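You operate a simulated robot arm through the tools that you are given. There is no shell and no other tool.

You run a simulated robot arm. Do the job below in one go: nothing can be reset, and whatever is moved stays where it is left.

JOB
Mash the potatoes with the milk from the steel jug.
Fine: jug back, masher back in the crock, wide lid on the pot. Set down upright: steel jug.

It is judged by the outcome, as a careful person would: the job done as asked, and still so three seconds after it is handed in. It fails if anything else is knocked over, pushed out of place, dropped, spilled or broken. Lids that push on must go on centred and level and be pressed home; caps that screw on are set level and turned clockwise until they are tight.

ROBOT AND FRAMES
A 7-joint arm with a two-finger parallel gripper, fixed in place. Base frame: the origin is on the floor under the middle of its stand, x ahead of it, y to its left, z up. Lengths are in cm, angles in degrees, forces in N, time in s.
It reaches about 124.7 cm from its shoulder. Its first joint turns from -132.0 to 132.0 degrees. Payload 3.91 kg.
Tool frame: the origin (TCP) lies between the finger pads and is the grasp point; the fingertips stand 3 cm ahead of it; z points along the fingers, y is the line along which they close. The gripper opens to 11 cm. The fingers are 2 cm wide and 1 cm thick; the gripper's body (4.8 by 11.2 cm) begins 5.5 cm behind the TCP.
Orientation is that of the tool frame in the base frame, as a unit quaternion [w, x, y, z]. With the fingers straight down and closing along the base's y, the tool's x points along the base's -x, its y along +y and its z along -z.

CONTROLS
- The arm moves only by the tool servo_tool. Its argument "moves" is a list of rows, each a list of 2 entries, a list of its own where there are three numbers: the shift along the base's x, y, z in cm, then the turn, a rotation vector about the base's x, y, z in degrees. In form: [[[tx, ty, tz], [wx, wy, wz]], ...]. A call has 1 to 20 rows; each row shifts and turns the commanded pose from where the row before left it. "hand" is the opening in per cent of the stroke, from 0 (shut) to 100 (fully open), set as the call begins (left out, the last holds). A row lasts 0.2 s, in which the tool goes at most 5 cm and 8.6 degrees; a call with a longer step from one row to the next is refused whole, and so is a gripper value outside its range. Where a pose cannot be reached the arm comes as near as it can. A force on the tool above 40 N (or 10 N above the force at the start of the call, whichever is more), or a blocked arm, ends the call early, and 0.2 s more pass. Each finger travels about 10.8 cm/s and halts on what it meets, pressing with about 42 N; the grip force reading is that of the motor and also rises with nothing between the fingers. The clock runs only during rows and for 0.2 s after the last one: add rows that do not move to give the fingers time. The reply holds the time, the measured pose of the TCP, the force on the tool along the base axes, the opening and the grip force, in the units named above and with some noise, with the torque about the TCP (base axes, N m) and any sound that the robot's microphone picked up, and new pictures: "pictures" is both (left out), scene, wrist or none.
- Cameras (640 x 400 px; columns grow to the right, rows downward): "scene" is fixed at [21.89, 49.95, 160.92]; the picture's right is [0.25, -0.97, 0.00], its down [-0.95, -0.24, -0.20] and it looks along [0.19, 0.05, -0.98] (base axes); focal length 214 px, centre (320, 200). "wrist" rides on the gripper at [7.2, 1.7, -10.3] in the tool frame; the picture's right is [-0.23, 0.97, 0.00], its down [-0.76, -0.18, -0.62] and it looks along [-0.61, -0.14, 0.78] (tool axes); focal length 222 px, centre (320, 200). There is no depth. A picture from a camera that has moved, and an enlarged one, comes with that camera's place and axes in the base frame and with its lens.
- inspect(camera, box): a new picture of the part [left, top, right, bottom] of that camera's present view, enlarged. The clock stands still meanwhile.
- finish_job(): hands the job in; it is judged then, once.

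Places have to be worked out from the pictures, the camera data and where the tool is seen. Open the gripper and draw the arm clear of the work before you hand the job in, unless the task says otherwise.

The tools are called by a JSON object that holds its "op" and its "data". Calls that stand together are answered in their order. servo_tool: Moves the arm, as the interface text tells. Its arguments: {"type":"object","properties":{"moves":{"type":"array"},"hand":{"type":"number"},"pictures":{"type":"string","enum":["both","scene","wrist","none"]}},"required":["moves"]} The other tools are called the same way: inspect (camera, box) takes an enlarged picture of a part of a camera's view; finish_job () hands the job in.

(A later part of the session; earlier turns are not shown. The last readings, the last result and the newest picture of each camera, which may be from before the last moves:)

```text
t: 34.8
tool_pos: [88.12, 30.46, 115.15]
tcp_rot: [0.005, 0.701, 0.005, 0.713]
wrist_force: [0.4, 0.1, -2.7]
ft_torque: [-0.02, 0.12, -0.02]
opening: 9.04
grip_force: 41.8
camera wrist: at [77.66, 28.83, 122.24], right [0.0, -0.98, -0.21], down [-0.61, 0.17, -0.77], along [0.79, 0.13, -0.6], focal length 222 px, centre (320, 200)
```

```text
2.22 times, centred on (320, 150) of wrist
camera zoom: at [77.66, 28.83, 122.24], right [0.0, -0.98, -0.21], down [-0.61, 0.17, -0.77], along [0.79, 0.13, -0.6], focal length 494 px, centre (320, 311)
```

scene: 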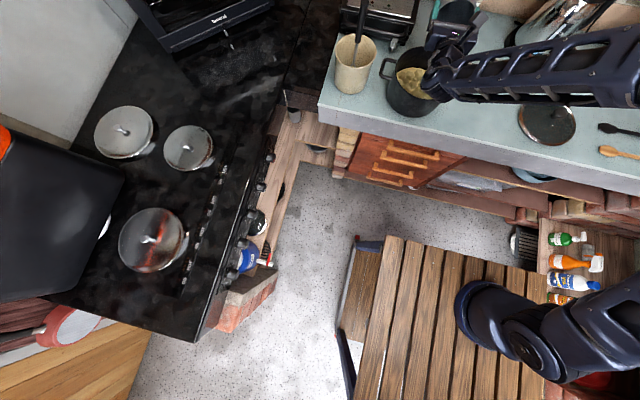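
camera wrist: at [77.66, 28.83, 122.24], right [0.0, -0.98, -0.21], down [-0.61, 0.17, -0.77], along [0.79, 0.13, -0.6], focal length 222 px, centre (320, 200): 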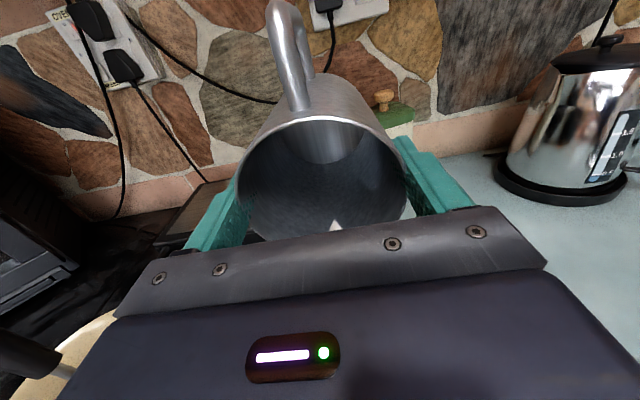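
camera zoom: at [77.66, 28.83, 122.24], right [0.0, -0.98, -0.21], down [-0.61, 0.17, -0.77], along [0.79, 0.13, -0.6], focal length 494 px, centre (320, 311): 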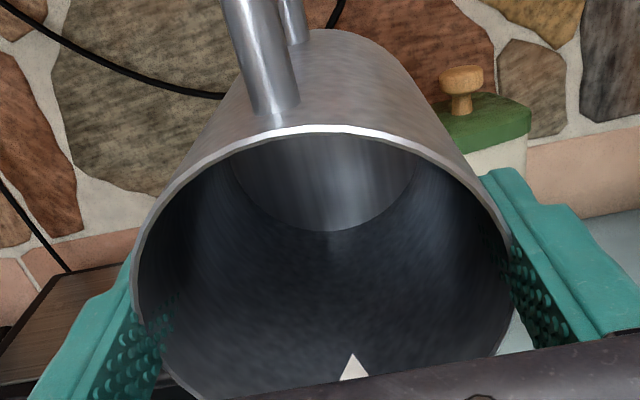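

Nearly empty, with just a small triangle of milk at the lip. I'll tilt on to about 108°, raised slightly for wrist clearance, and hold to drain.

{"op": "servo_tool", "data": {"moves": [[[-0.3, 0, 0.4], [0, -3, 0]], [[-0.3, 0, 0.4], [0, -3, 0]], [[-0.3, 0, 0.4], [0, -3, 0]], [[-0.3, 0, 0.4], [0, -3, 0]], [[-0.3, 0, 0.4], [0, -3, 0]], [[-0.3, 0, 0.4], [0, -3, 0]], [[0, 0, 0], [0, 0, 0]], [[0, 0, 0], [0, 0, 0]], [[0, 0, 0], [0, 0, 0]], [[0, 0, 0], [0, 0, 0]], [[0, 0, 0], [0, 0, 0]]]}}

{"op": "inspect", "data": {"camera": "wrist", "box": [220, 60, 420, 240]}}

{"op": "inspect", "data": {"camera": "scene", "box": [370, 20, 498, 120]}}

```text
t: 37.2
tool_pos: [86.53, 30.24, 117.51]
tcp_rot: [0.006, 0.581, 0.003, 0.814]
wrist_force: [0.3, 0.9, -1.6]
ft_torque: [-0.01, 0.12, -0.03]
opening: 9.06
grip_force: 42.0
camera wrist: at [74.22, 28.81, 121.11], right [0.07, -0.98, -0.2], down [-0.34, 0.17, -0.93], along [0.94, 0.13, -0.32], focal length 222 px, centre (320, 200)
```

scene: 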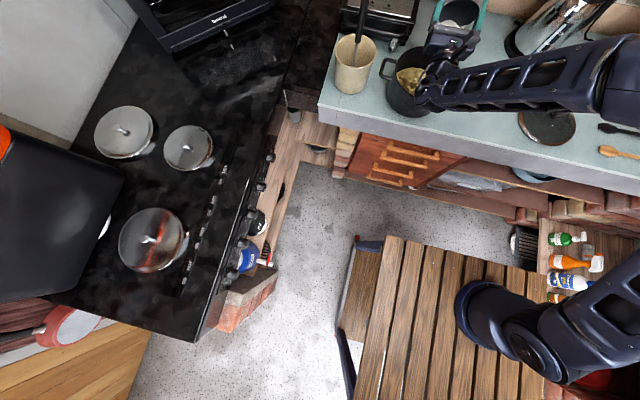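
wrist: 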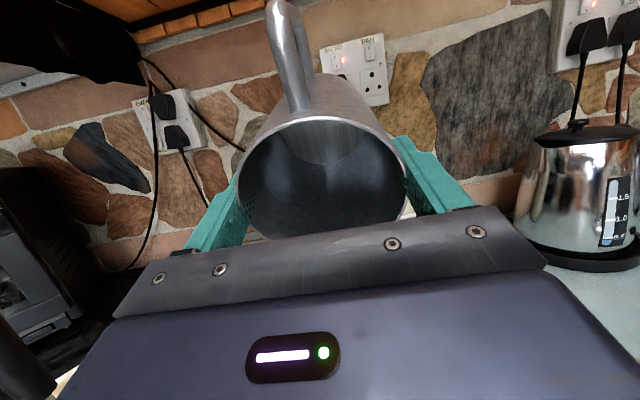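

```text
2.22 times, centred on (320, 150) of wrist
camera zoom: at [74.22, 28.81, 121.11], right [0.07, -0.98, -0.2], down [-0.34, 0.17, -0.93], along [0.94, 0.13, -0.32], focal length 494 px, centre (320, 311)
```

zoom: 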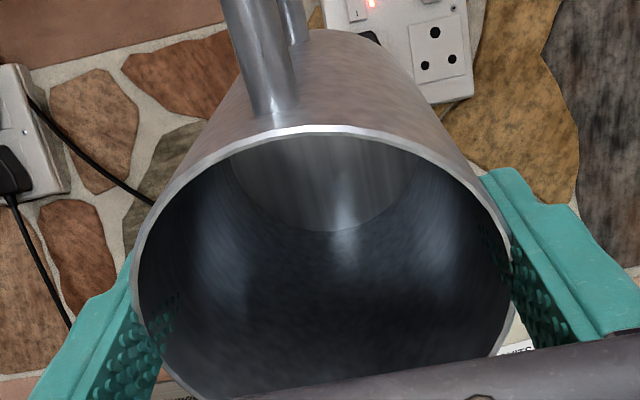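

```text
4.00 times, centred on (434, 70) of scene
camera zoom: at [21.89, 49.95, 160.92], right [0.25, -0.97, 0.0], down [-0.95, -0.24, -0.2], along [0.19, 0.05, -0.98], focal length 858 px, centre (-136, 720)
```

zoom: 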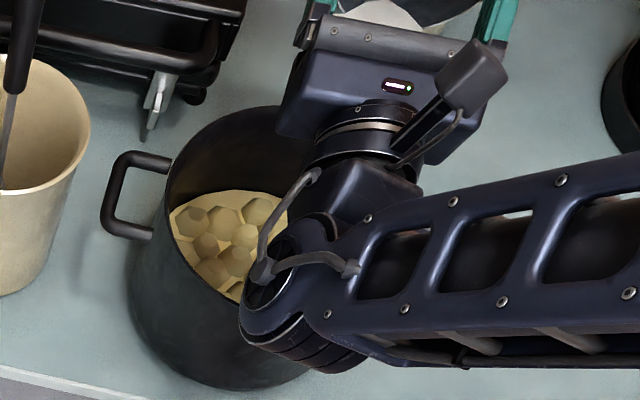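

The jug is empty. I'll right it by exactly the reverse tilt while rising.

{"op": "servo_tool", "data": {"moves": [[[0, 0, 0.6], [0, 5, 0]], [[0, 0, 0.6], [0, 8, 0]], [[0, 0, 0.6], [0, 8, 0]], [[0, 0, 0.6], [0, 8, 0]], [[0, 0, 0.6], [0, 8, 0]], [[0, 0, 0.6], [0, 8, 0]], [[0, 0, 0.6], [0, 8, 0]], [[0, 0, 0.6], [0, 8, 0]], [[0, 0, 0.6], [0, 8, 0]], [[0, 0, 0.6], [0, 8, 0]], [[0, 0, 0.6], [0, 8, 0]], [[0, 0, 0.4], [0, 8, 0]], [[0, 0, 0], [0, 8, 0]], [[0, 0, 0], [0, 8, 0]], [[0, 0, 0], [0, 0, 0]]]}}

{"op": "inspect", "data": {"camera": "scene", "box": [370, 20, 498, 120]}}

```text
t: 40.4
tool_pos: [86.38, 30.28, 124.46]
tcp_rot: [0.0, 1.0, 0.007, -0.001]
wrist_force: [0.6, -0.7, -2.9]
ft_torque: [-0.02, 0.01, -0.03]
opening: 9.09
grip_force: 42.1
camera wrist: at [93.53, 28.85, 134.86], right [-0.21, -0.98, 0.0], down [-0.76, 0.17, 0.62], along [-0.61, 0.13, -0.78], focal length 222 px, centre (320, 200)
```

scene: 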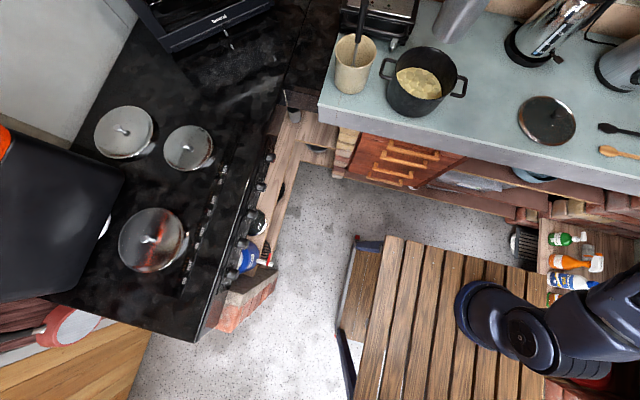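
wrist: 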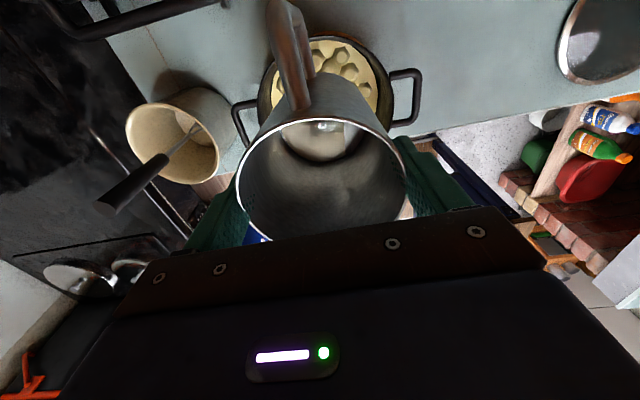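

```text
4.00 times, centred on (434, 70) of scene
camera zoom: at [21.89, 49.95, 160.92], right [0.25, -0.97, 0.0], down [-0.95, -0.24, -0.2], along [0.19, 0.05, -0.98], focal length 858 px, centre (-136, 720)
```

zoom: 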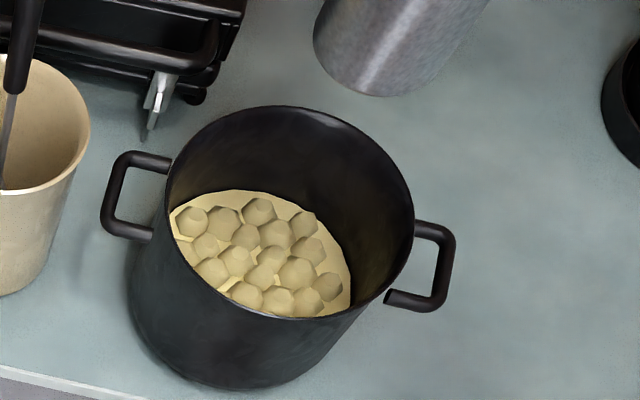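

I need to confirm the jug is really empty, so I'll look inside.

{"op": "inspect", "data": {"camera": "wrist", "box": [230, 60, 420, 240]}}

```text
2.22 times, centred on (325, 150) of wrist
camera zoom: at [93.53, 28.85, 134.86], right [-0.21, -0.98, 0.0], down [-0.76, 0.17, 0.62], along [-0.61, 0.13, -0.78], focal length 494 px, centre (309, 311)
```

zoom: 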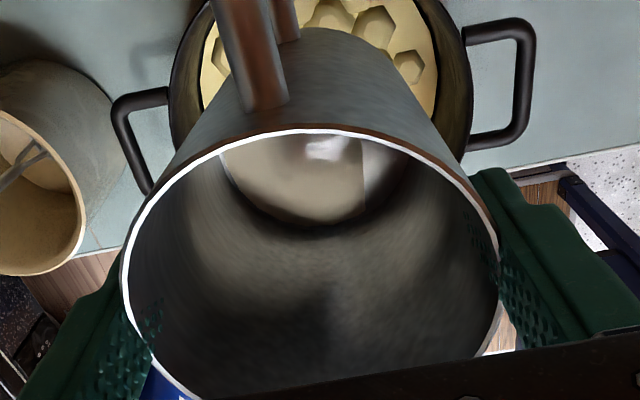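

The disc at the bottom now shows a sharp metallic highlight and sits deeper than the milk did, and the tilted view showed no milk, so I take the jug as empty. I'll carry it back over its original spot, reversing the yaw.

{"op": "servo_tool", "data": {"moves": [[[-0.1, -0.5, 0], [0, 0, -4]], [[-0.3, -0.9, 0], [0, 0, -8]], [[-0.3, -1.5, 0], [0, 0, -8.3]], [[-0.3, -1.5, 0], [0, 0, -8.3]], [[-0.3, -1.5, 0], [0, 0, -8.3]], [[-0.3, -1.5, 0], [0, 0, -8.3]], [[-0.3, -1.5, 0], [0, 0, -8.3]], [[-0.3, -1.5, 0], [0, 0, -8.3]], [[-0.3, -1.5, 0], [0, 0, -8.3]], [[-0.3, -1.5, 0], [0, 0, -8.3]], [[-0.3, -1.5, 0], [0, 0, -8.3]], [[-0.3, -1.5, 0], [0, 0, -8.3]], [[-0.3, -1.5, 0], [0, 0, -8.3]], [[-0.3, -1.5, 0], [0, 0, -8.3]], [[-0.3, -1.5, 0], [0, 0, -8.3]], [[-0.3, -1.5, 0], [0, 0, -8.3]], [[-0.3, -1.5, 0], [0, 0, -8.3]], [[-0.3, -1.5, 0], [0, 0, -8.3]], [[-0.2, -1.06, 0], [0, 0, -4]], [[0, 0, 0], [0, 0, 0]]]}}

{"op": "inspect", "data": {"camera": "wrist", "box": [220, 60, 420, 240]}}

{"op": "inspect", "data": {"camera": "scene", "box": [360, 30, 480, 130]}}

```text
t: 44.6
tool_pos: [80.99, 3.94, 124.48]
tcp_rot: [0.0, -0.276, 0.961, -0.001]
wrist_force: [1.1, -0.1, -1.6]
ft_torque: [-0.03, 0.01, 0.0]
opening: 9.04
grip_force: 41.3
camera wrist: at [73.91, 1.52, 134.84], right [-0.32, 0.95, 0.0], down [0.74, 0.25, 0.62], along [0.59, 0.2, -0.78], focal length 222 px, centre (320, 200)
```

scene: 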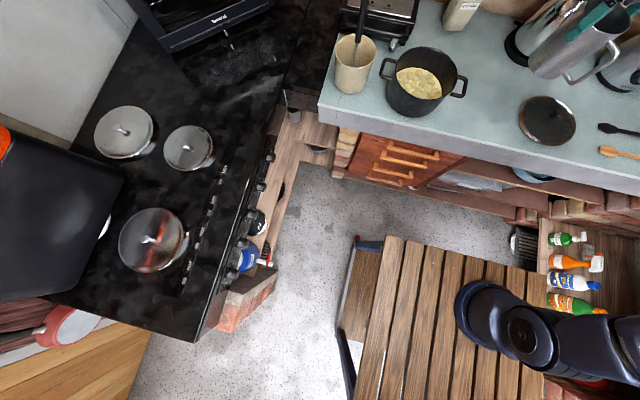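
wrist: 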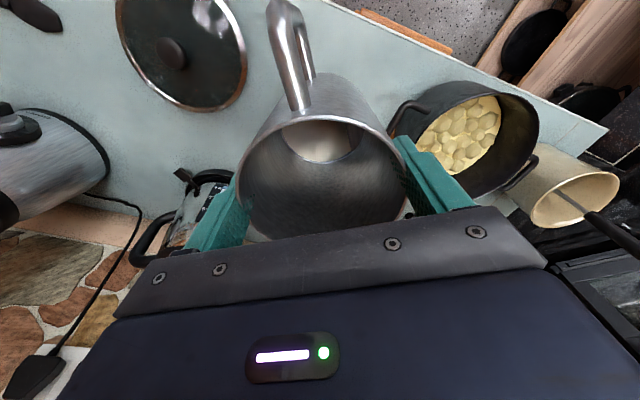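

```text
2.22 times, centred on (320, 150) of wrist
camera zoom: at [73.91, 1.52, 134.84], right [-0.32, 0.95, 0.0], down [0.74, 0.25, 0.62], along [0.59, 0.2, -0.78], focal length 494 px, centre (320, 311)
```

zoom: 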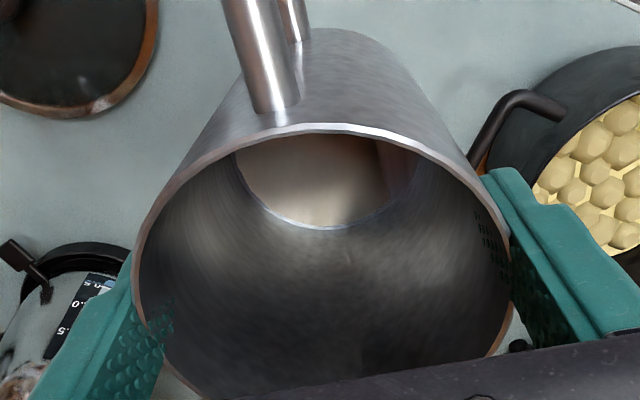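

```text
4.00 times, centred on (420, 80) of scene
camera zoom: at [21.89, 49.95, 160.92], right [0.25, -0.97, 0.0], down [-0.95, -0.24, -0.2], along [0.19, 0.05, -0.98], focal length 858 px, centre (-80, 680)
```

zoom: 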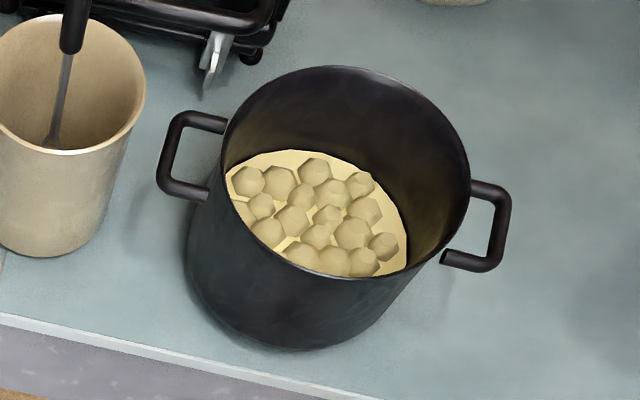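

The floor sits about 2.5 cm deeper than the milk surface did, and the weight dropped by about 1.3 N, so the jug is emptied. I'm lowering it back to its original place.

{"op": "servo_tool", "data": {"moves": [[[0, -0.1, -1], [0, 0, 0]], [[0, 0, -2], [0, 0, 0]], [[0, 0, -2], [0, 0, 0]], [[0, 0, -2], [0, 0, 0]], [[0, 0, -2], [0, 0, 0]], [[0, 0, -2], [0, 0, 0]], [[0, 0, -2], [0, 0, 0]], [[0, 0, -2], [0, 0, 0]], [[0, 0, -2], [0, 0, 0]], [[0, 0, -2], [0, 0, 0]], [[0, 0, -2], [0, 0, 0]], [[0, 0, -1.5], [0, 0, 0]], [[0, 0, -1], [0, 0, 0]], [[0, 0, -0.5], [0, 0, 0]], [[0, 0, -0.3], [0, 0, 0]], [[0, 0, 0], [0, 0, 0]]]}}

```text
t: 47.8
tool_pos: [80.98, 3.89, 100.57]
tcp_rot: [0.002, -0.276, 0.961, 0.001]
wrist_force: [-1.1, 0.9, 10.9]
ft_torque: [-0.37, 0.22, -0.09]
opening: 9.06
grip_force: 41.9
stopped in row 16: the force on the tool passed its limit at 59 N (the readings are from after the stop); the commanded pose is now the measured one
camera wrist: at [73.89, 1.57, 110.88], right [-0.32, 0.95, 0.0], down [0.74, 0.25, 0.63], along [0.59, 0.2, -0.78], focal length 222 px, centre (320, 200)
```

scene: 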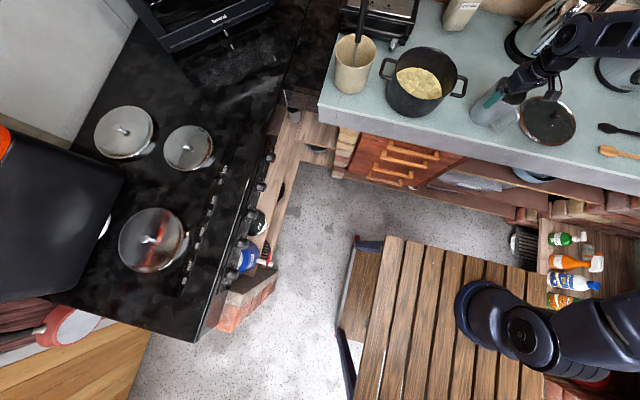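
wrist: 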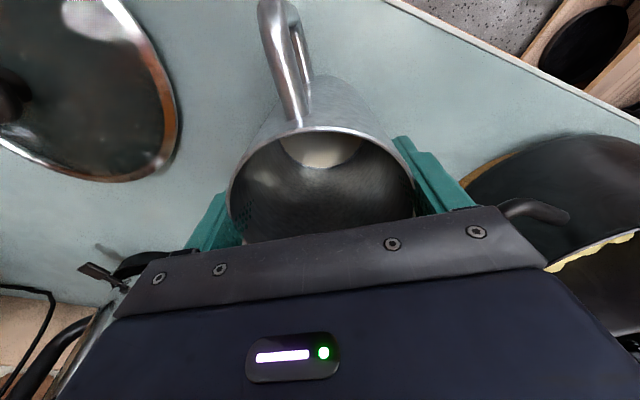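

The jug touched the counter at TCP z≈100.6, since it had slid about 1.4 cm in the grip, and about 11 N is pressing now. I'll check whether it stands level before I release.

{"op": "inspect", "data": {"camera": "scene", "box": [450, 50, 578, 150]}}

{"op": "inspect", "data": {"camera": "wrist", "box": [200, 0, 440, 240]}}

```text
4.00 times, centred on (514, 100) of scene
camera zoom: at [21.89, 49.95, 160.92], right [0.25, -0.97, 0.0], down [-0.95, -0.24, -0.2], along [0.19, 0.05, -0.98], focal length 858 px, centre (-456, 600)
```

zoom: 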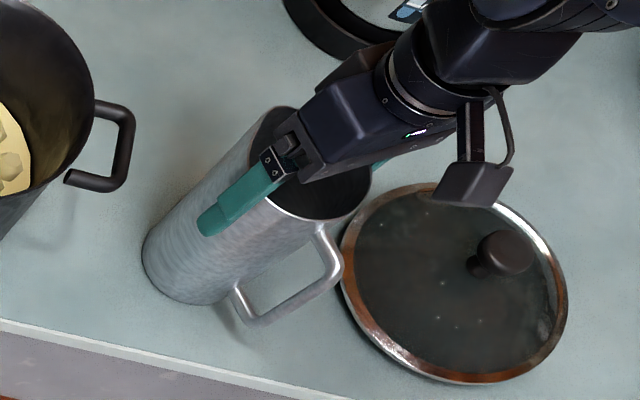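

```text
1.67 times, centred on (320, 120) of wrist
camera zoom: at [73.89, 1.57, 110.88], right [-0.32, 0.95, 0.0], down [0.74, 0.25, 0.63], along [0.59, 0.2, -0.78], focal length 370 px, centre (320, 333)
```

zoom: 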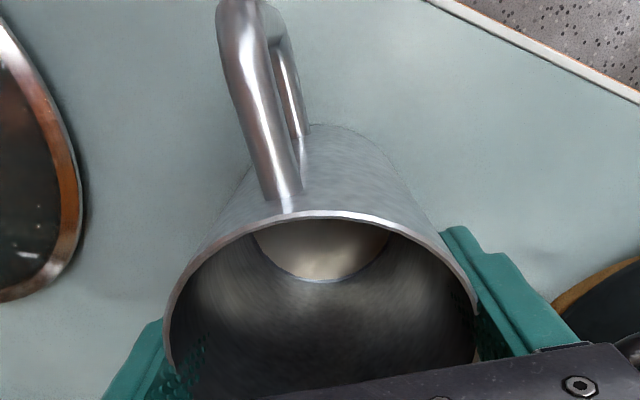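

Its base and handle match the original picture within a pixel or two, and it stands upright. Releasing now.

{"op": "servo_tool", "data": {"moves": [[[0, 0, 0], [0, 0, 0]], [[0, 0, 0], [0, 0, 0]], [[0, 0, 0], [0, 0, 0]]], "hand": 100}}

{"op": "inspect", "data": {"camera": "scene", "box": [450, 50, 578, 150]}}

{"op": "inspect", "data": {"camera": "wrist", "box": [200, 0, 440, 240]}}

```text
t: 48.6
tool_pos: [81.01, 3.85, 100.38]
tcp_rot: [0.001, -0.276, 0.961, 0.001]
wrist_force: [0.6, 0.0, 0.1]
ft_torque: [-0.02, 0.01, 0.0]
opening: 11.0
grip_force: 0.1
camera wrist: at [73.9, 1.55, 110.8], right [-0.32, 0.95, 0.0], down [0.74, 0.25, 0.62], along [0.59, 0.2, -0.78], focal length 222 px, centre (320, 200)
```

scene: 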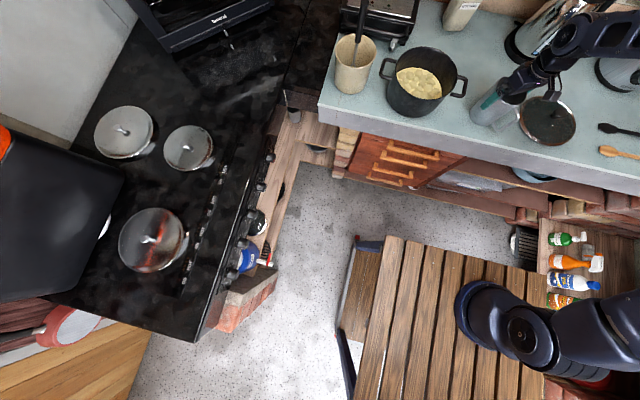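
wrist: 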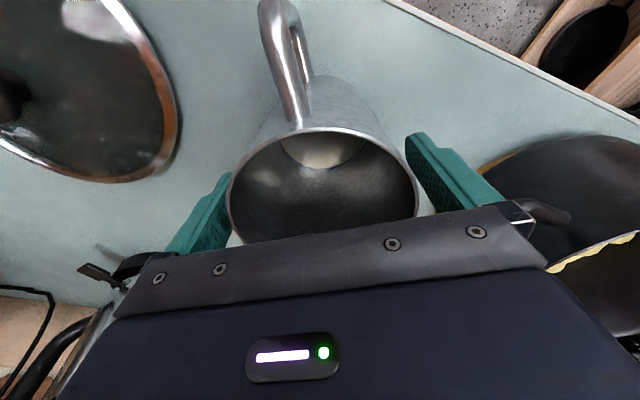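

```text
4.00 times, centred on (514, 100) of scene
camera zoom: at [21.89, 49.95, 160.92], right [0.25, -0.97, 0.0], down [-0.95, -0.24, -0.2], along [0.19, 0.05, -0.98], focal length 858 px, centre (-456, 600)
```

zoom: 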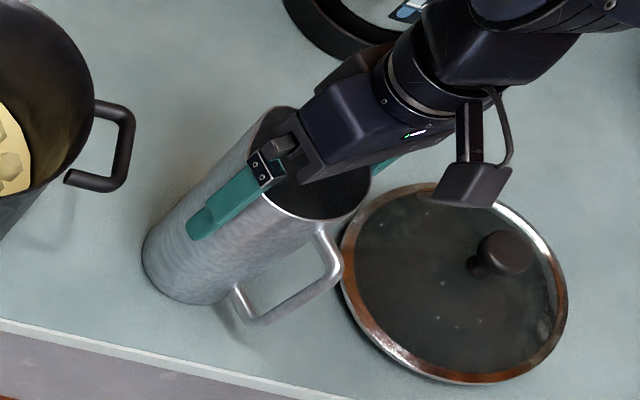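

```text
1.67 times, centred on (320, 120) of wrist
camera zoom: at [73.9, 1.55, 110.8], right [-0.32, 0.95, 0.0], down [0.74, 0.25, 0.62], along [0.59, 0.2, -0.78], focal length 370 px, centre (320, 333)
```

zoom: 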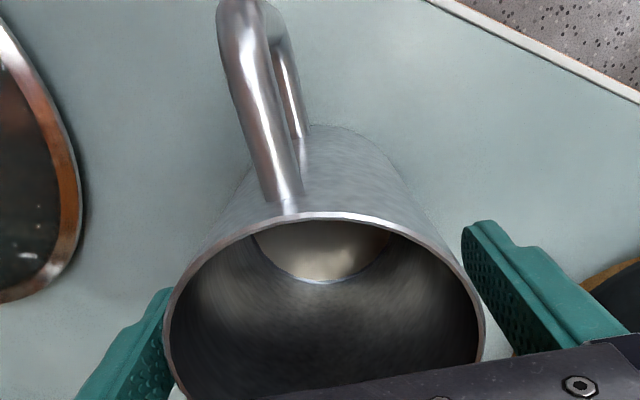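

Released cleanly. I'll rise straight up, then move toward the crock for a close look at the masher.

{"op": "servo_tool", "data": {"moves": [[[0, 0, 1], [0, 0, 0]], [[0, 0, 2], [0, 0, 0]], [[0, 0, 3], [0, 0, 0]], [[0, 0, 4], [0, 0, 0]], [[0, 0, 4.5], [0, 0, 0]], [[0, 0, 4.5], [0, 0, 0]], [[0, 0, 4.5], [0, 0, 0]], [[-0.5, 1, 4], [0, 0, -8]], [[-1, 2, 4], [0, 0, -8]], [[-1, 4.5, 1], [0, 0, -8]], [[-1, 4.8, 0], [0, 0, -8]], [[-1, 4.8, 0], [0, 0, 0]], [[-1, 4.8, 0], [0, 0, 0]], [[-1, 4.8, 0], [0, 0, 0]], [[-1, 4.8, 0], [0, 0, 0]], [[-1, 4.8, 0], [0, 0, 0]], [[0, 4.8, 0], [0, 0, 0]], [[0, 4, 0], [0, 0, 0]], [[0, 0, 0], [0, 0, 0]]]}}

{"op": "inspect", "data": {"camera": "scene", "box": [450, 50, 578, 150]}}

```text
t: 52.6
tool_pos: [72.45, 49.3, 132.88]
tcp_rot: [0.001, 0.001, 1.0, 0.0]
wrist_force: [-0.3, 0.3, 0.1]
ft_torque: [0.02, -0.03, 0.0]
opening: 11.0
grip_force: 0.1
camera wrist: at [65.17, 50.96, 143.24], right [0.23, 0.97, 0.0], down [0.76, -0.18, 0.62], along [0.61, -0.14, -0.78], focal length 222 px, centre (320, 200)
```

scene: 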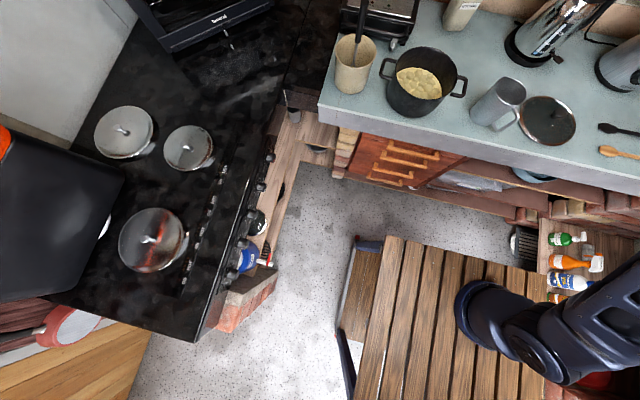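
wrist: 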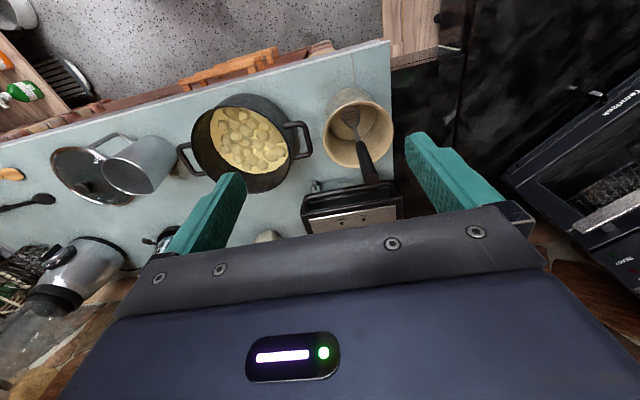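

```text
4.00 times, centred on (514, 100) of scene
camera zoom: at [21.89, 49.95, 160.92], right [0.25, -0.97, 0.0], down [-0.95, -0.24, -0.2], along [0.19, 0.05, -0.98], focal length 858 px, centre (-456, 600)
```

zoom: 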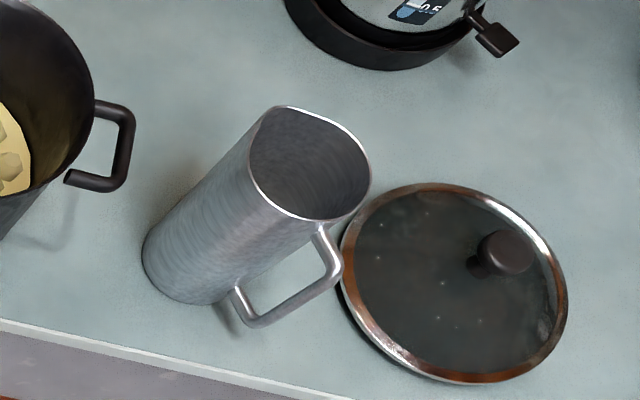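

The jug is back exactly where it stood. Now zooming on the crock and masher.

{"op": "inspect", "data": {"camera": "wrist", "box": [300, 70, 428, 200]}}

{"op": "inspect", "data": {"camera": "scene", "box": [320, 0, 420, 100]}}

{"op": "inspect", "data": {"camera": "wrist", "box": [170, 80, 320, 210]}}

```text
3.08 times, centred on (364, 135) of wrist
camera zoom: at [65.17, 50.96, 143.24], right [0.23, 0.97, 0.0], down [0.76, -0.18, 0.62], along [0.61, -0.14, -0.78], focal length 684 px, centre (185, 400)
```

zoom: 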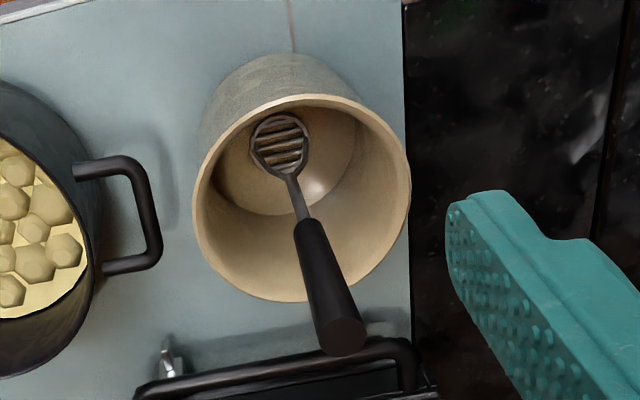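

```text
4.00 times, centred on (370, 50) of scene
camera zoom: at [21.89, 49.95, 160.92], right [0.25, -0.97, 0.0], down [-0.95, -0.24, -0.2], along [0.19, 0.05, -0.98], focal length 858 px, centre (120, 800)
```

zoom: 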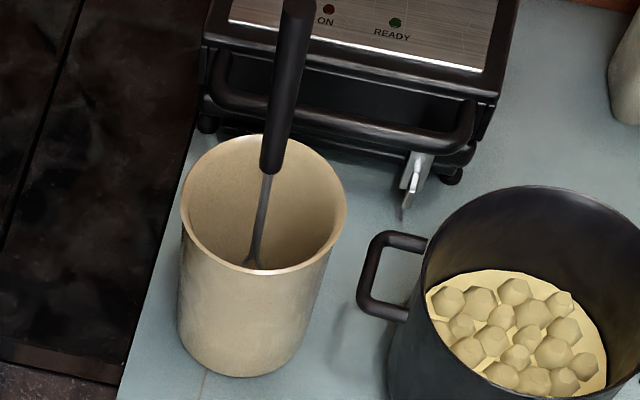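

```text
3.08 times, centred on (245, 145) of wrist
camera zoom: at [65.17, 50.96, 143.24], right [0.23, 0.97, 0.0], down [0.76, -0.18, 0.62], along [0.61, -0.14, -0.78], focal length 684 px, centre (551, 369)
```

zoom: 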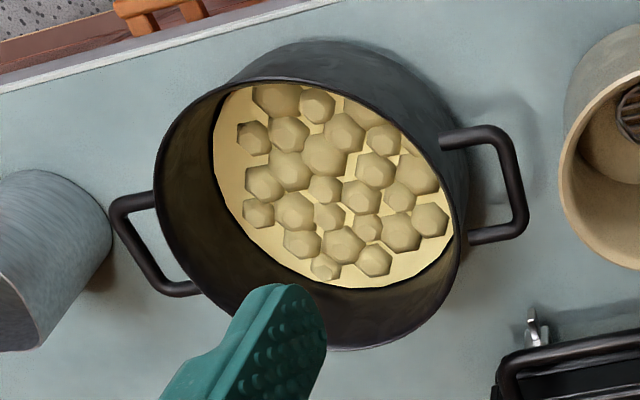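

The masher stands nearly upright at about (83.5, 53.8), with its handle from z≈106 to 117 and its wire head on the crock floor. I'll move above it, check alignment, and then descend.

{"op": "servo_tool", "data": {"moves": [[[2.7, 1.1, -2], [0, 0, 0]], [[2.7, 1.1, -2], [0, 0, 0]], [[2.7, 1.1, -2], [0, 0, 0]], [[2.8, 1.2, -2], [0, 0, 0]], [[0, 0, -0.5], [0, 0, 0]], [[0, 0, 0], [0, 0, 0]]], "hand": 100}}

{"op": "inspect", "data": {"camera": "wrist", "box": [230, 40, 440, 220]}}

{"op": "inspect", "data": {"camera": "scene", "box": [320, 0, 420, 100]}}

```text
t: 54.0
tool_pos: [83.65, 53.53, 124.33]
tcp_rot: [0.0, 0.001, 1.0, 0.0]
wrist_force: [-0.6, 0.6, 0.3]
ft_torque: [0.0, -0.01, -0.01]
opening: 11.0
grip_force: 0.0
camera wrist: at [76.3, 55.25, 134.7], right [0.23, 0.97, 0.0], down [0.76, -0.18, 0.62], along [0.61, -0.14, -0.78], focal length 222 px, centre (320, 200)
```

scene: 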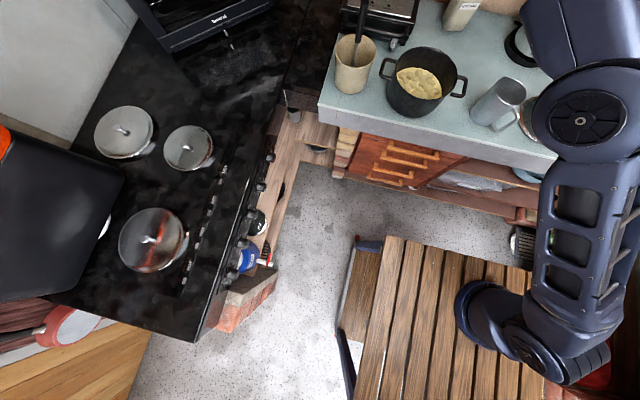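
wrist: 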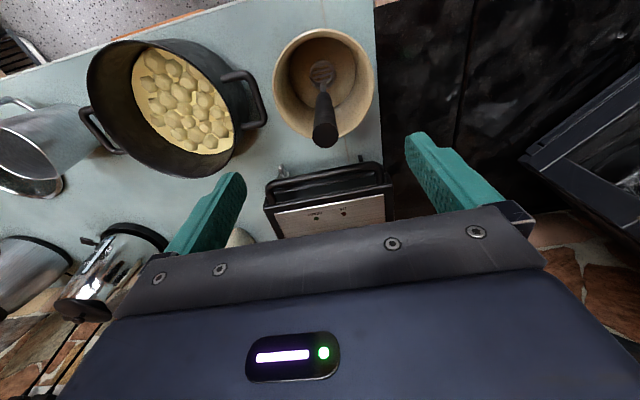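

```text
2.22 times, centred on (335, 130) of wrist
camera zoom: at [76.3, 55.25, 134.7], right [0.23, 0.97, 0.0], down [0.76, -0.18, 0.62], along [0.61, -0.14, -0.78], focal length 494 px, centre (287, 356)
```

zoom: 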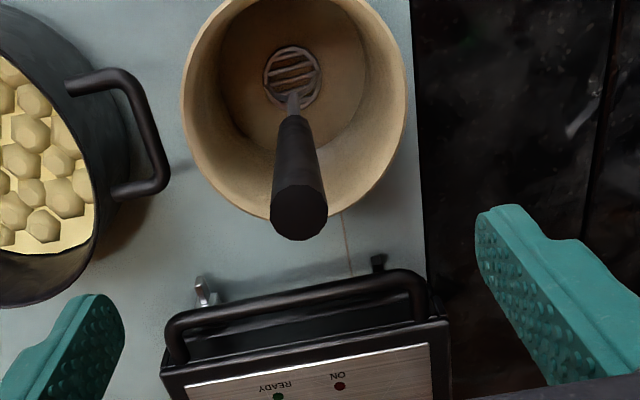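

```text
4.00 times, centred on (370, 50) of scene
camera zoom: at [21.89, 49.95, 160.92], right [0.25, -0.97, 0.0], down [-0.95, -0.24, -0.2], along [0.19, 0.05, -0.98], focal length 858 px, centre (120, 800)
```

zoom: 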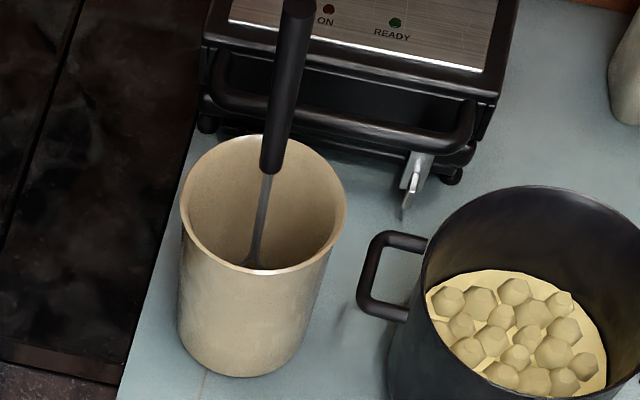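

The handle top is at about (83.35, 53.95, 117.5) with a 2.1 cm diameter, and the masher is nearly vertical. I'll shift 0.4 cm left and descend so the pads span the handle.

{"op": "servo_tool", "data": {"moves": [[[-0.15, 0.2, -1.5], [0, 0, 0]], [[-0.1, 0.2, -1.5], [0, 0, 0]], [[0, 0, -2], [0, 0, 0]], [[0, 0, -2], [0, 0, 0]], [[0, 0, -2], [0, 0, 0]], [[0, 0, -1.5], [0, 0, 0]], [[0, 0, -1], [0, 0, 0]], [[0, 0, 0], [0, 0, 0]]], "hand": 100}}

{"op": "inspect", "data": {"camera": "wrist", "box": [220, 40, 440, 240]}}

```text
t: 55.8
tool_pos: [83.19, 53.95, 112.96]
tcp_rot: [0.001, 0.0, 1.0, 0.0]
wrist_force: [0.2, 0.5, 0.3]
ft_torque: [0.0, 0.07, 0.0]
opening: 10.99
grip_force: 0.1
camera wrist: at [75.87, 55.65, 123.35], right [0.23, 0.97, 0.0], down [0.76, -0.18, 0.62], along [0.61, -0.14, -0.78], focal length 222 px, centre (320, 200)
```

scene: 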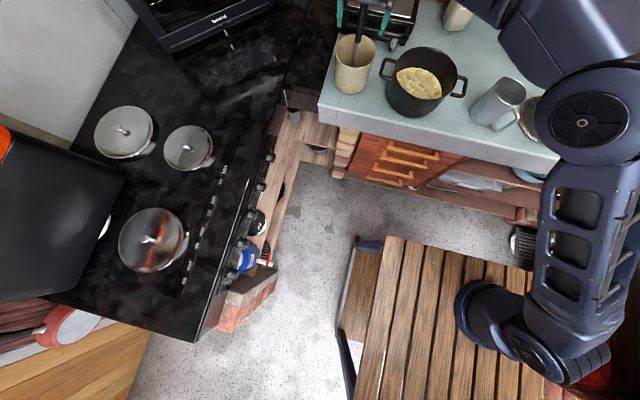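
wrist: 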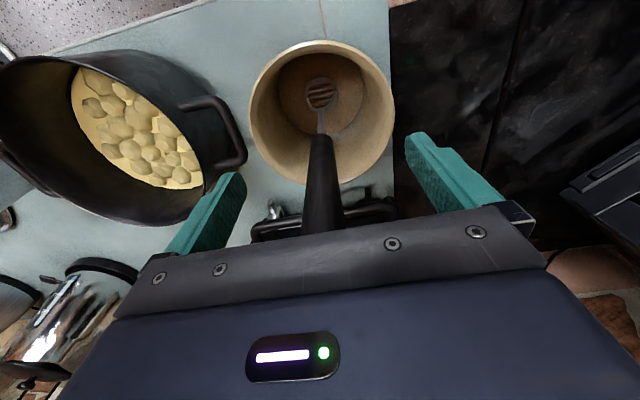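

```text
2.00 times, centred on (330, 140) of wrist
camera zoom: at [75.87, 55.65, 123.35], right [0.23, 0.97, 0.0], down [0.76, -0.18, 0.62], along [0.61, -0.14, -0.78], focal length 444 px, centre (300, 320)
```

zoom: 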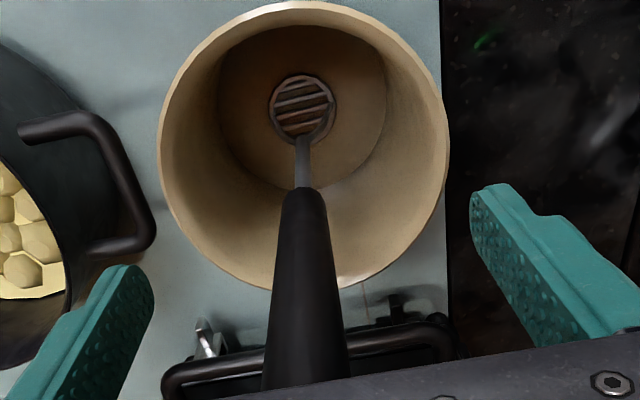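

The handle is between the open fingers, nearly centred. Closing the grip.

{"op": "servo_tool", "data": {"moves": [[[0, 0, 0], [0, 0, 0]], [[0, 0, 0], [0, 0, 0]], [[0, 0, 0], [0, 0, 0]], [[0, 0, 0], [0, 0, 0]], [[0, 0, 0], [0, 0, 0]], [[0, 0, 0], [0, 0, 0]]], "hand": 0}}

{"op": "inspect", "data": {"camera": "wrist", "box": [220, 40, 440, 240]}}

```text
t: 57.2
tool_pos: [83.36, 53.92, 113.0]
tcp_rot: [0.001, 0.0, 1.0, 0.0]
wrist_force: [0.1, -0.1, 0.4]
ft_torque: [0.04, 0.01, -0.02]
opening: 1.91
grip_force: 41.6
camera wrist: at [75.88, 55.65, 123.36], right [0.23, 0.97, 0.0], down [0.76, -0.18, 0.62], along [0.61, -0.14, -0.78], focal length 222 px, centre (320, 200)
```

scene: 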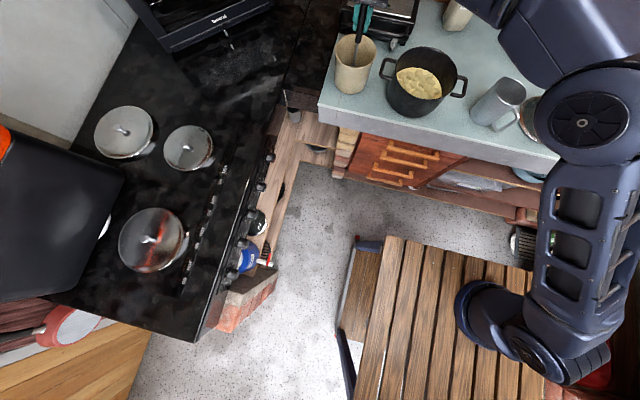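
wrist: 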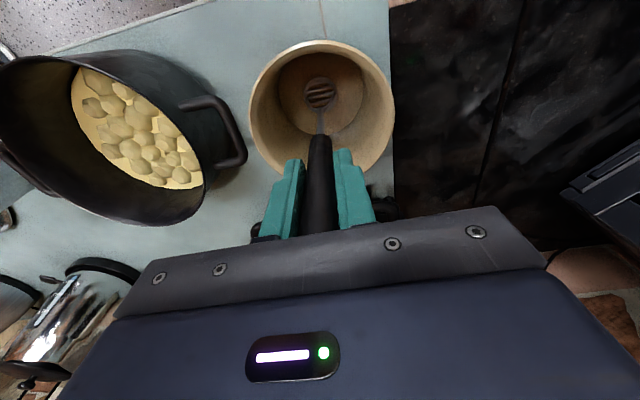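

```text
2.00 times, centred on (330, 140) of wrist
camera zoom: at [75.88, 55.65, 123.36], right [0.23, 0.97, 0.0], down [0.76, -0.18, 0.62], along [0.61, -0.14, -0.78], focal length 444 px, centre (300, 320)
```

zoom: 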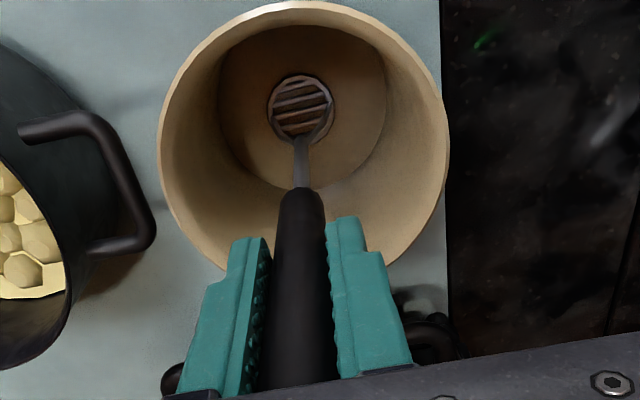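

Grip is firm at 1.9 cm. I'm lifting the masher straight out of the crock.

{"op": "servo_tool", "data": {"moves": [[[0, 0, 0.5], [0, 0, 0]], [[0, 0, 1], [0, 0, 0]], [[0, 0, 1.5], [0, 0, 0]], [[0, 0, 2], [0, 0, 0]], [[0, 0, 2], [0, 0, 0]], [[0, 0, 2], [0, 0, 0]], [[0, 0, 2], [0, 0, 0]], [[0, 0, 2], [0, 0, 0]], [[0, 0, 2], [0, 0, 0]], [[0, 0, 1.5], [0, 0, 0]], [[0, 0, 0.5], [0, 0, 0]], [[0, 0, 0], [0, 0, 0]]]}}

{"op": "inspect", "data": {"camera": "scene", "box": [320, 0, 480, 120]}}

{"op": "inspect", "data": {"camera": "wrist", "box": [60, 40, 420, 240]}}

```text
t: 59.8
tool_pos: [83.11, 53.98, 130.04]
tcp_rot: [0.001, 0.001, 1.0, 0.001]
wrist_force: [0.8, 0.3, -1.7]
ft_torque: [-0.01, -0.02, 0.04]
opening: 1.94
grip_force: 42.0
camera wrist: at [75.77, 55.67, 140.37], right [0.23, 0.97, 0.0], down [0.76, -0.18, 0.62], along [0.61, -0.14, -0.78], focal length 222 px, centre (320, 200)
```

scene: 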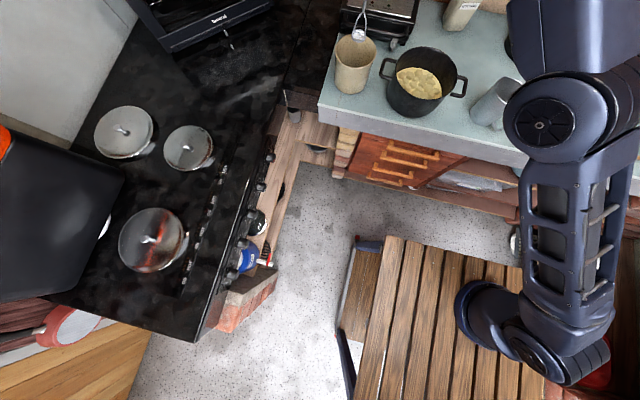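
wrist: 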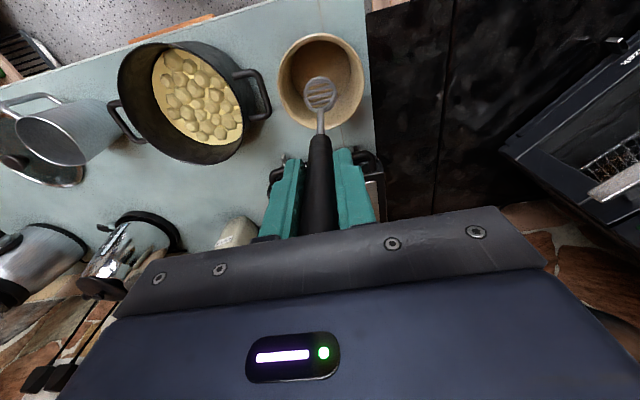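

```text
3.33 times, centred on (400, 60) of scene
camera zoom: at [21.89, 49.95, 160.92], right [0.25, -0.97, 0.0], down [-0.95, -0.24, -0.2], along [0.19, 0.05, -0.98], focal length 715 px, centre (53, 667)
```

zoom: 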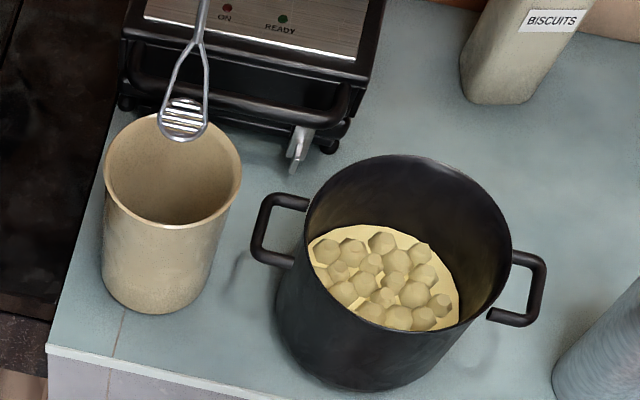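

```text
1.78 times, centred on (240, 140) of wrist
camera zoom: at [75.77, 55.67, 140.37], right [0.23, 0.97, 0.0], down [0.76, -0.18, 0.62], along [0.61, -0.14, -0.78], focal length 395 px, centre (462, 307)
```

zoom: 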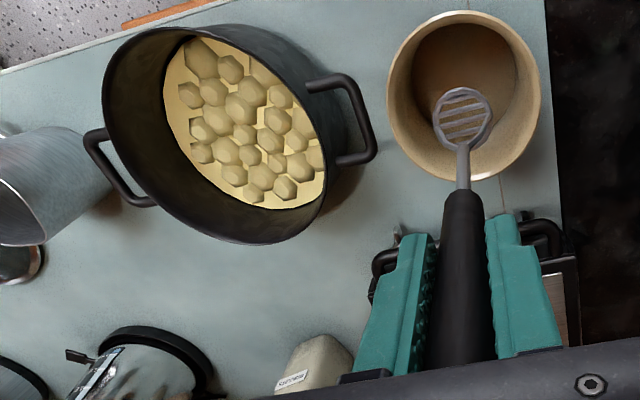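

The masher is out without slipping, with its head bottom about 22 cm below the TCP. I'll move it over the pot centre, keeping the head above the pot rim.

{"op": "servo_tool", "data": {"moves": [[[-0.2, -1.5, 0], [0, 0, 0]], [[-0.3, -2.5, 0], [0, 0, 0]], [[-0.4, -3, 0], [0, 0, 0]], [[-0.4, -3, 0], [0, 0, 0]], [[-0.4, -3, 0], [0, 0, 0]], [[-0.4, -3, 0], [0, 0, 0]], [[-0.3, -3, 0], [0, 0, 0]], [[-0.3, -2.5, 0], [0, 0, 0]], [[-0.2, -1.5, 0], [0, 0, 0]], [[0, -0.6, 0], [0, 0, 0]], [[0, 0, 0], [0, 0, 0]]]}}

{"op": "inspect", "data": {"camera": "wrist", "box": [220, 20, 420, 220]}}

{"op": "inspect", "data": {"camera": "scene", "box": [360, 10, 500, 120]}}

```text
t: 62.2
tool_pos: [80.51, 30.4, 129.87]
tcp_rot: [0.002, 0.0, 1.0, 0.0]
wrist_force: [-0.2, -0.4, -1.0]
ft_torque: [-0.01, -0.01, -0.01]
opening: 1.92
grip_force: 42.1
camera wrist: at [72.95, 32.11, 140.28], right [0.23, 0.97, 0.0], down [0.76, -0.18, 0.62], along [0.61, -0.14, -0.78], focal length 222 px, centre (320, 200)
```

scene: 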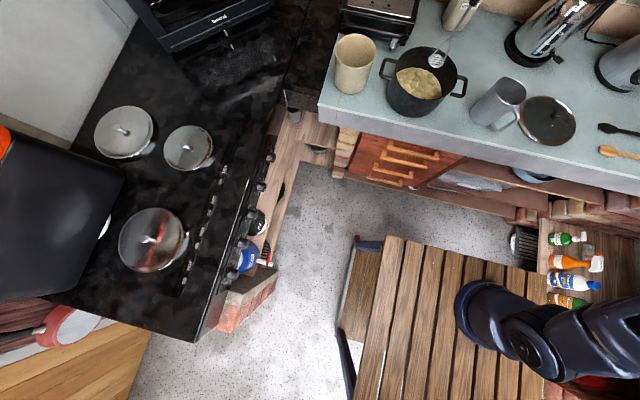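
wrist: 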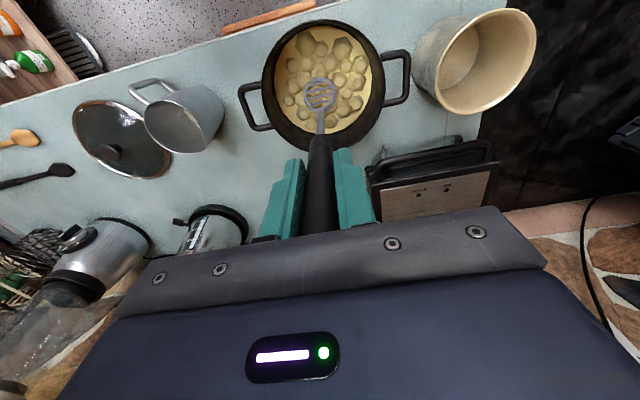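

```text
2.00 times, centred on (320, 120) of wrist
camera zoom: at [72.95, 32.11, 140.28], right [0.23, 0.97, 0.0], down [0.76, -0.18, 0.62], along [0.61, -0.14, -0.78], focal length 444 px, centre (320, 360)
```

zoom: 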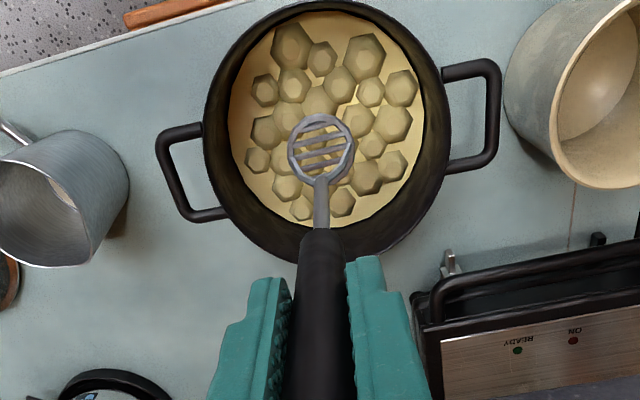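

```text
3.64 times, centred on (430, 65) of scene
camera zoom: at [21.89, 49.95, 160.92], right [0.25, -0.97, 0.0], down [-0.95, -0.24, -0.2], along [0.19, 0.05, -0.98], focal length 780 px, centre (-80, 691)
```

zoom: 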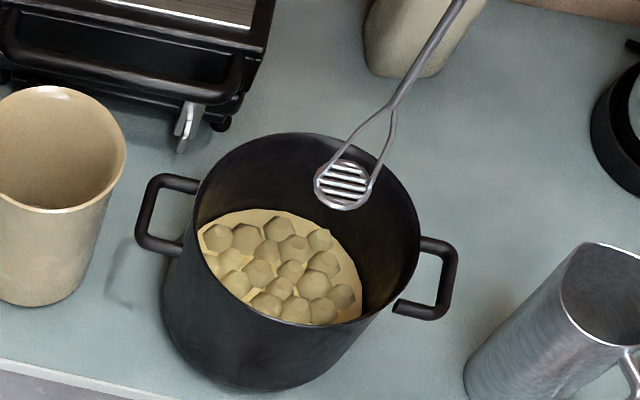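

I'll refine the pot centre from this nearly overhead view before pressing.

{"op": "inspect", "data": {"camera": "wrist", "box": [220, 0, 430, 160]}}

{"op": "inspect", "data": {"camera": "scene", "box": [370, 35, 482, 125]}}

```text
2.50 times, centred on (325, 80) of wrist
camera zoom: at [72.95, 32.11, 140.28], right [0.23, 0.97, 0.0], down [0.76, -0.18, 0.62], along [0.61, -0.14, -0.78], focal length 555 px, centre (308, 500)
```

zoom: 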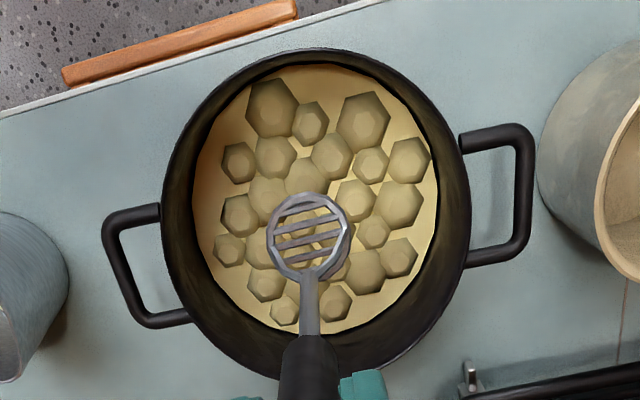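

```text
4.44 times, centred on (426, 80) of scene
camera zoom: at [21.89, 49.95, 160.92], right [0.25, -0.97, 0.0], down [-0.95, -0.24, -0.2], along [0.19, 0.05, -0.98], focal length 953 px, centre (-151, 733)
```

zoom: 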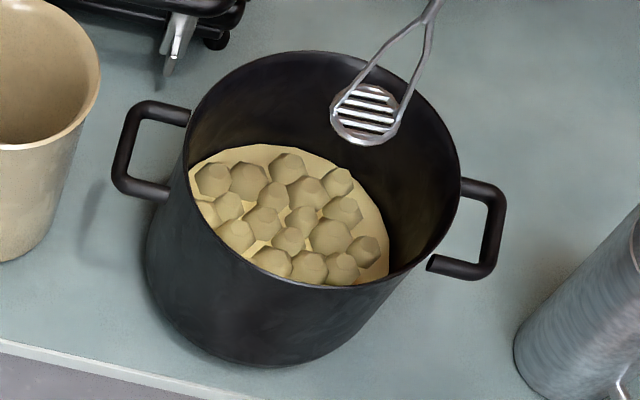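

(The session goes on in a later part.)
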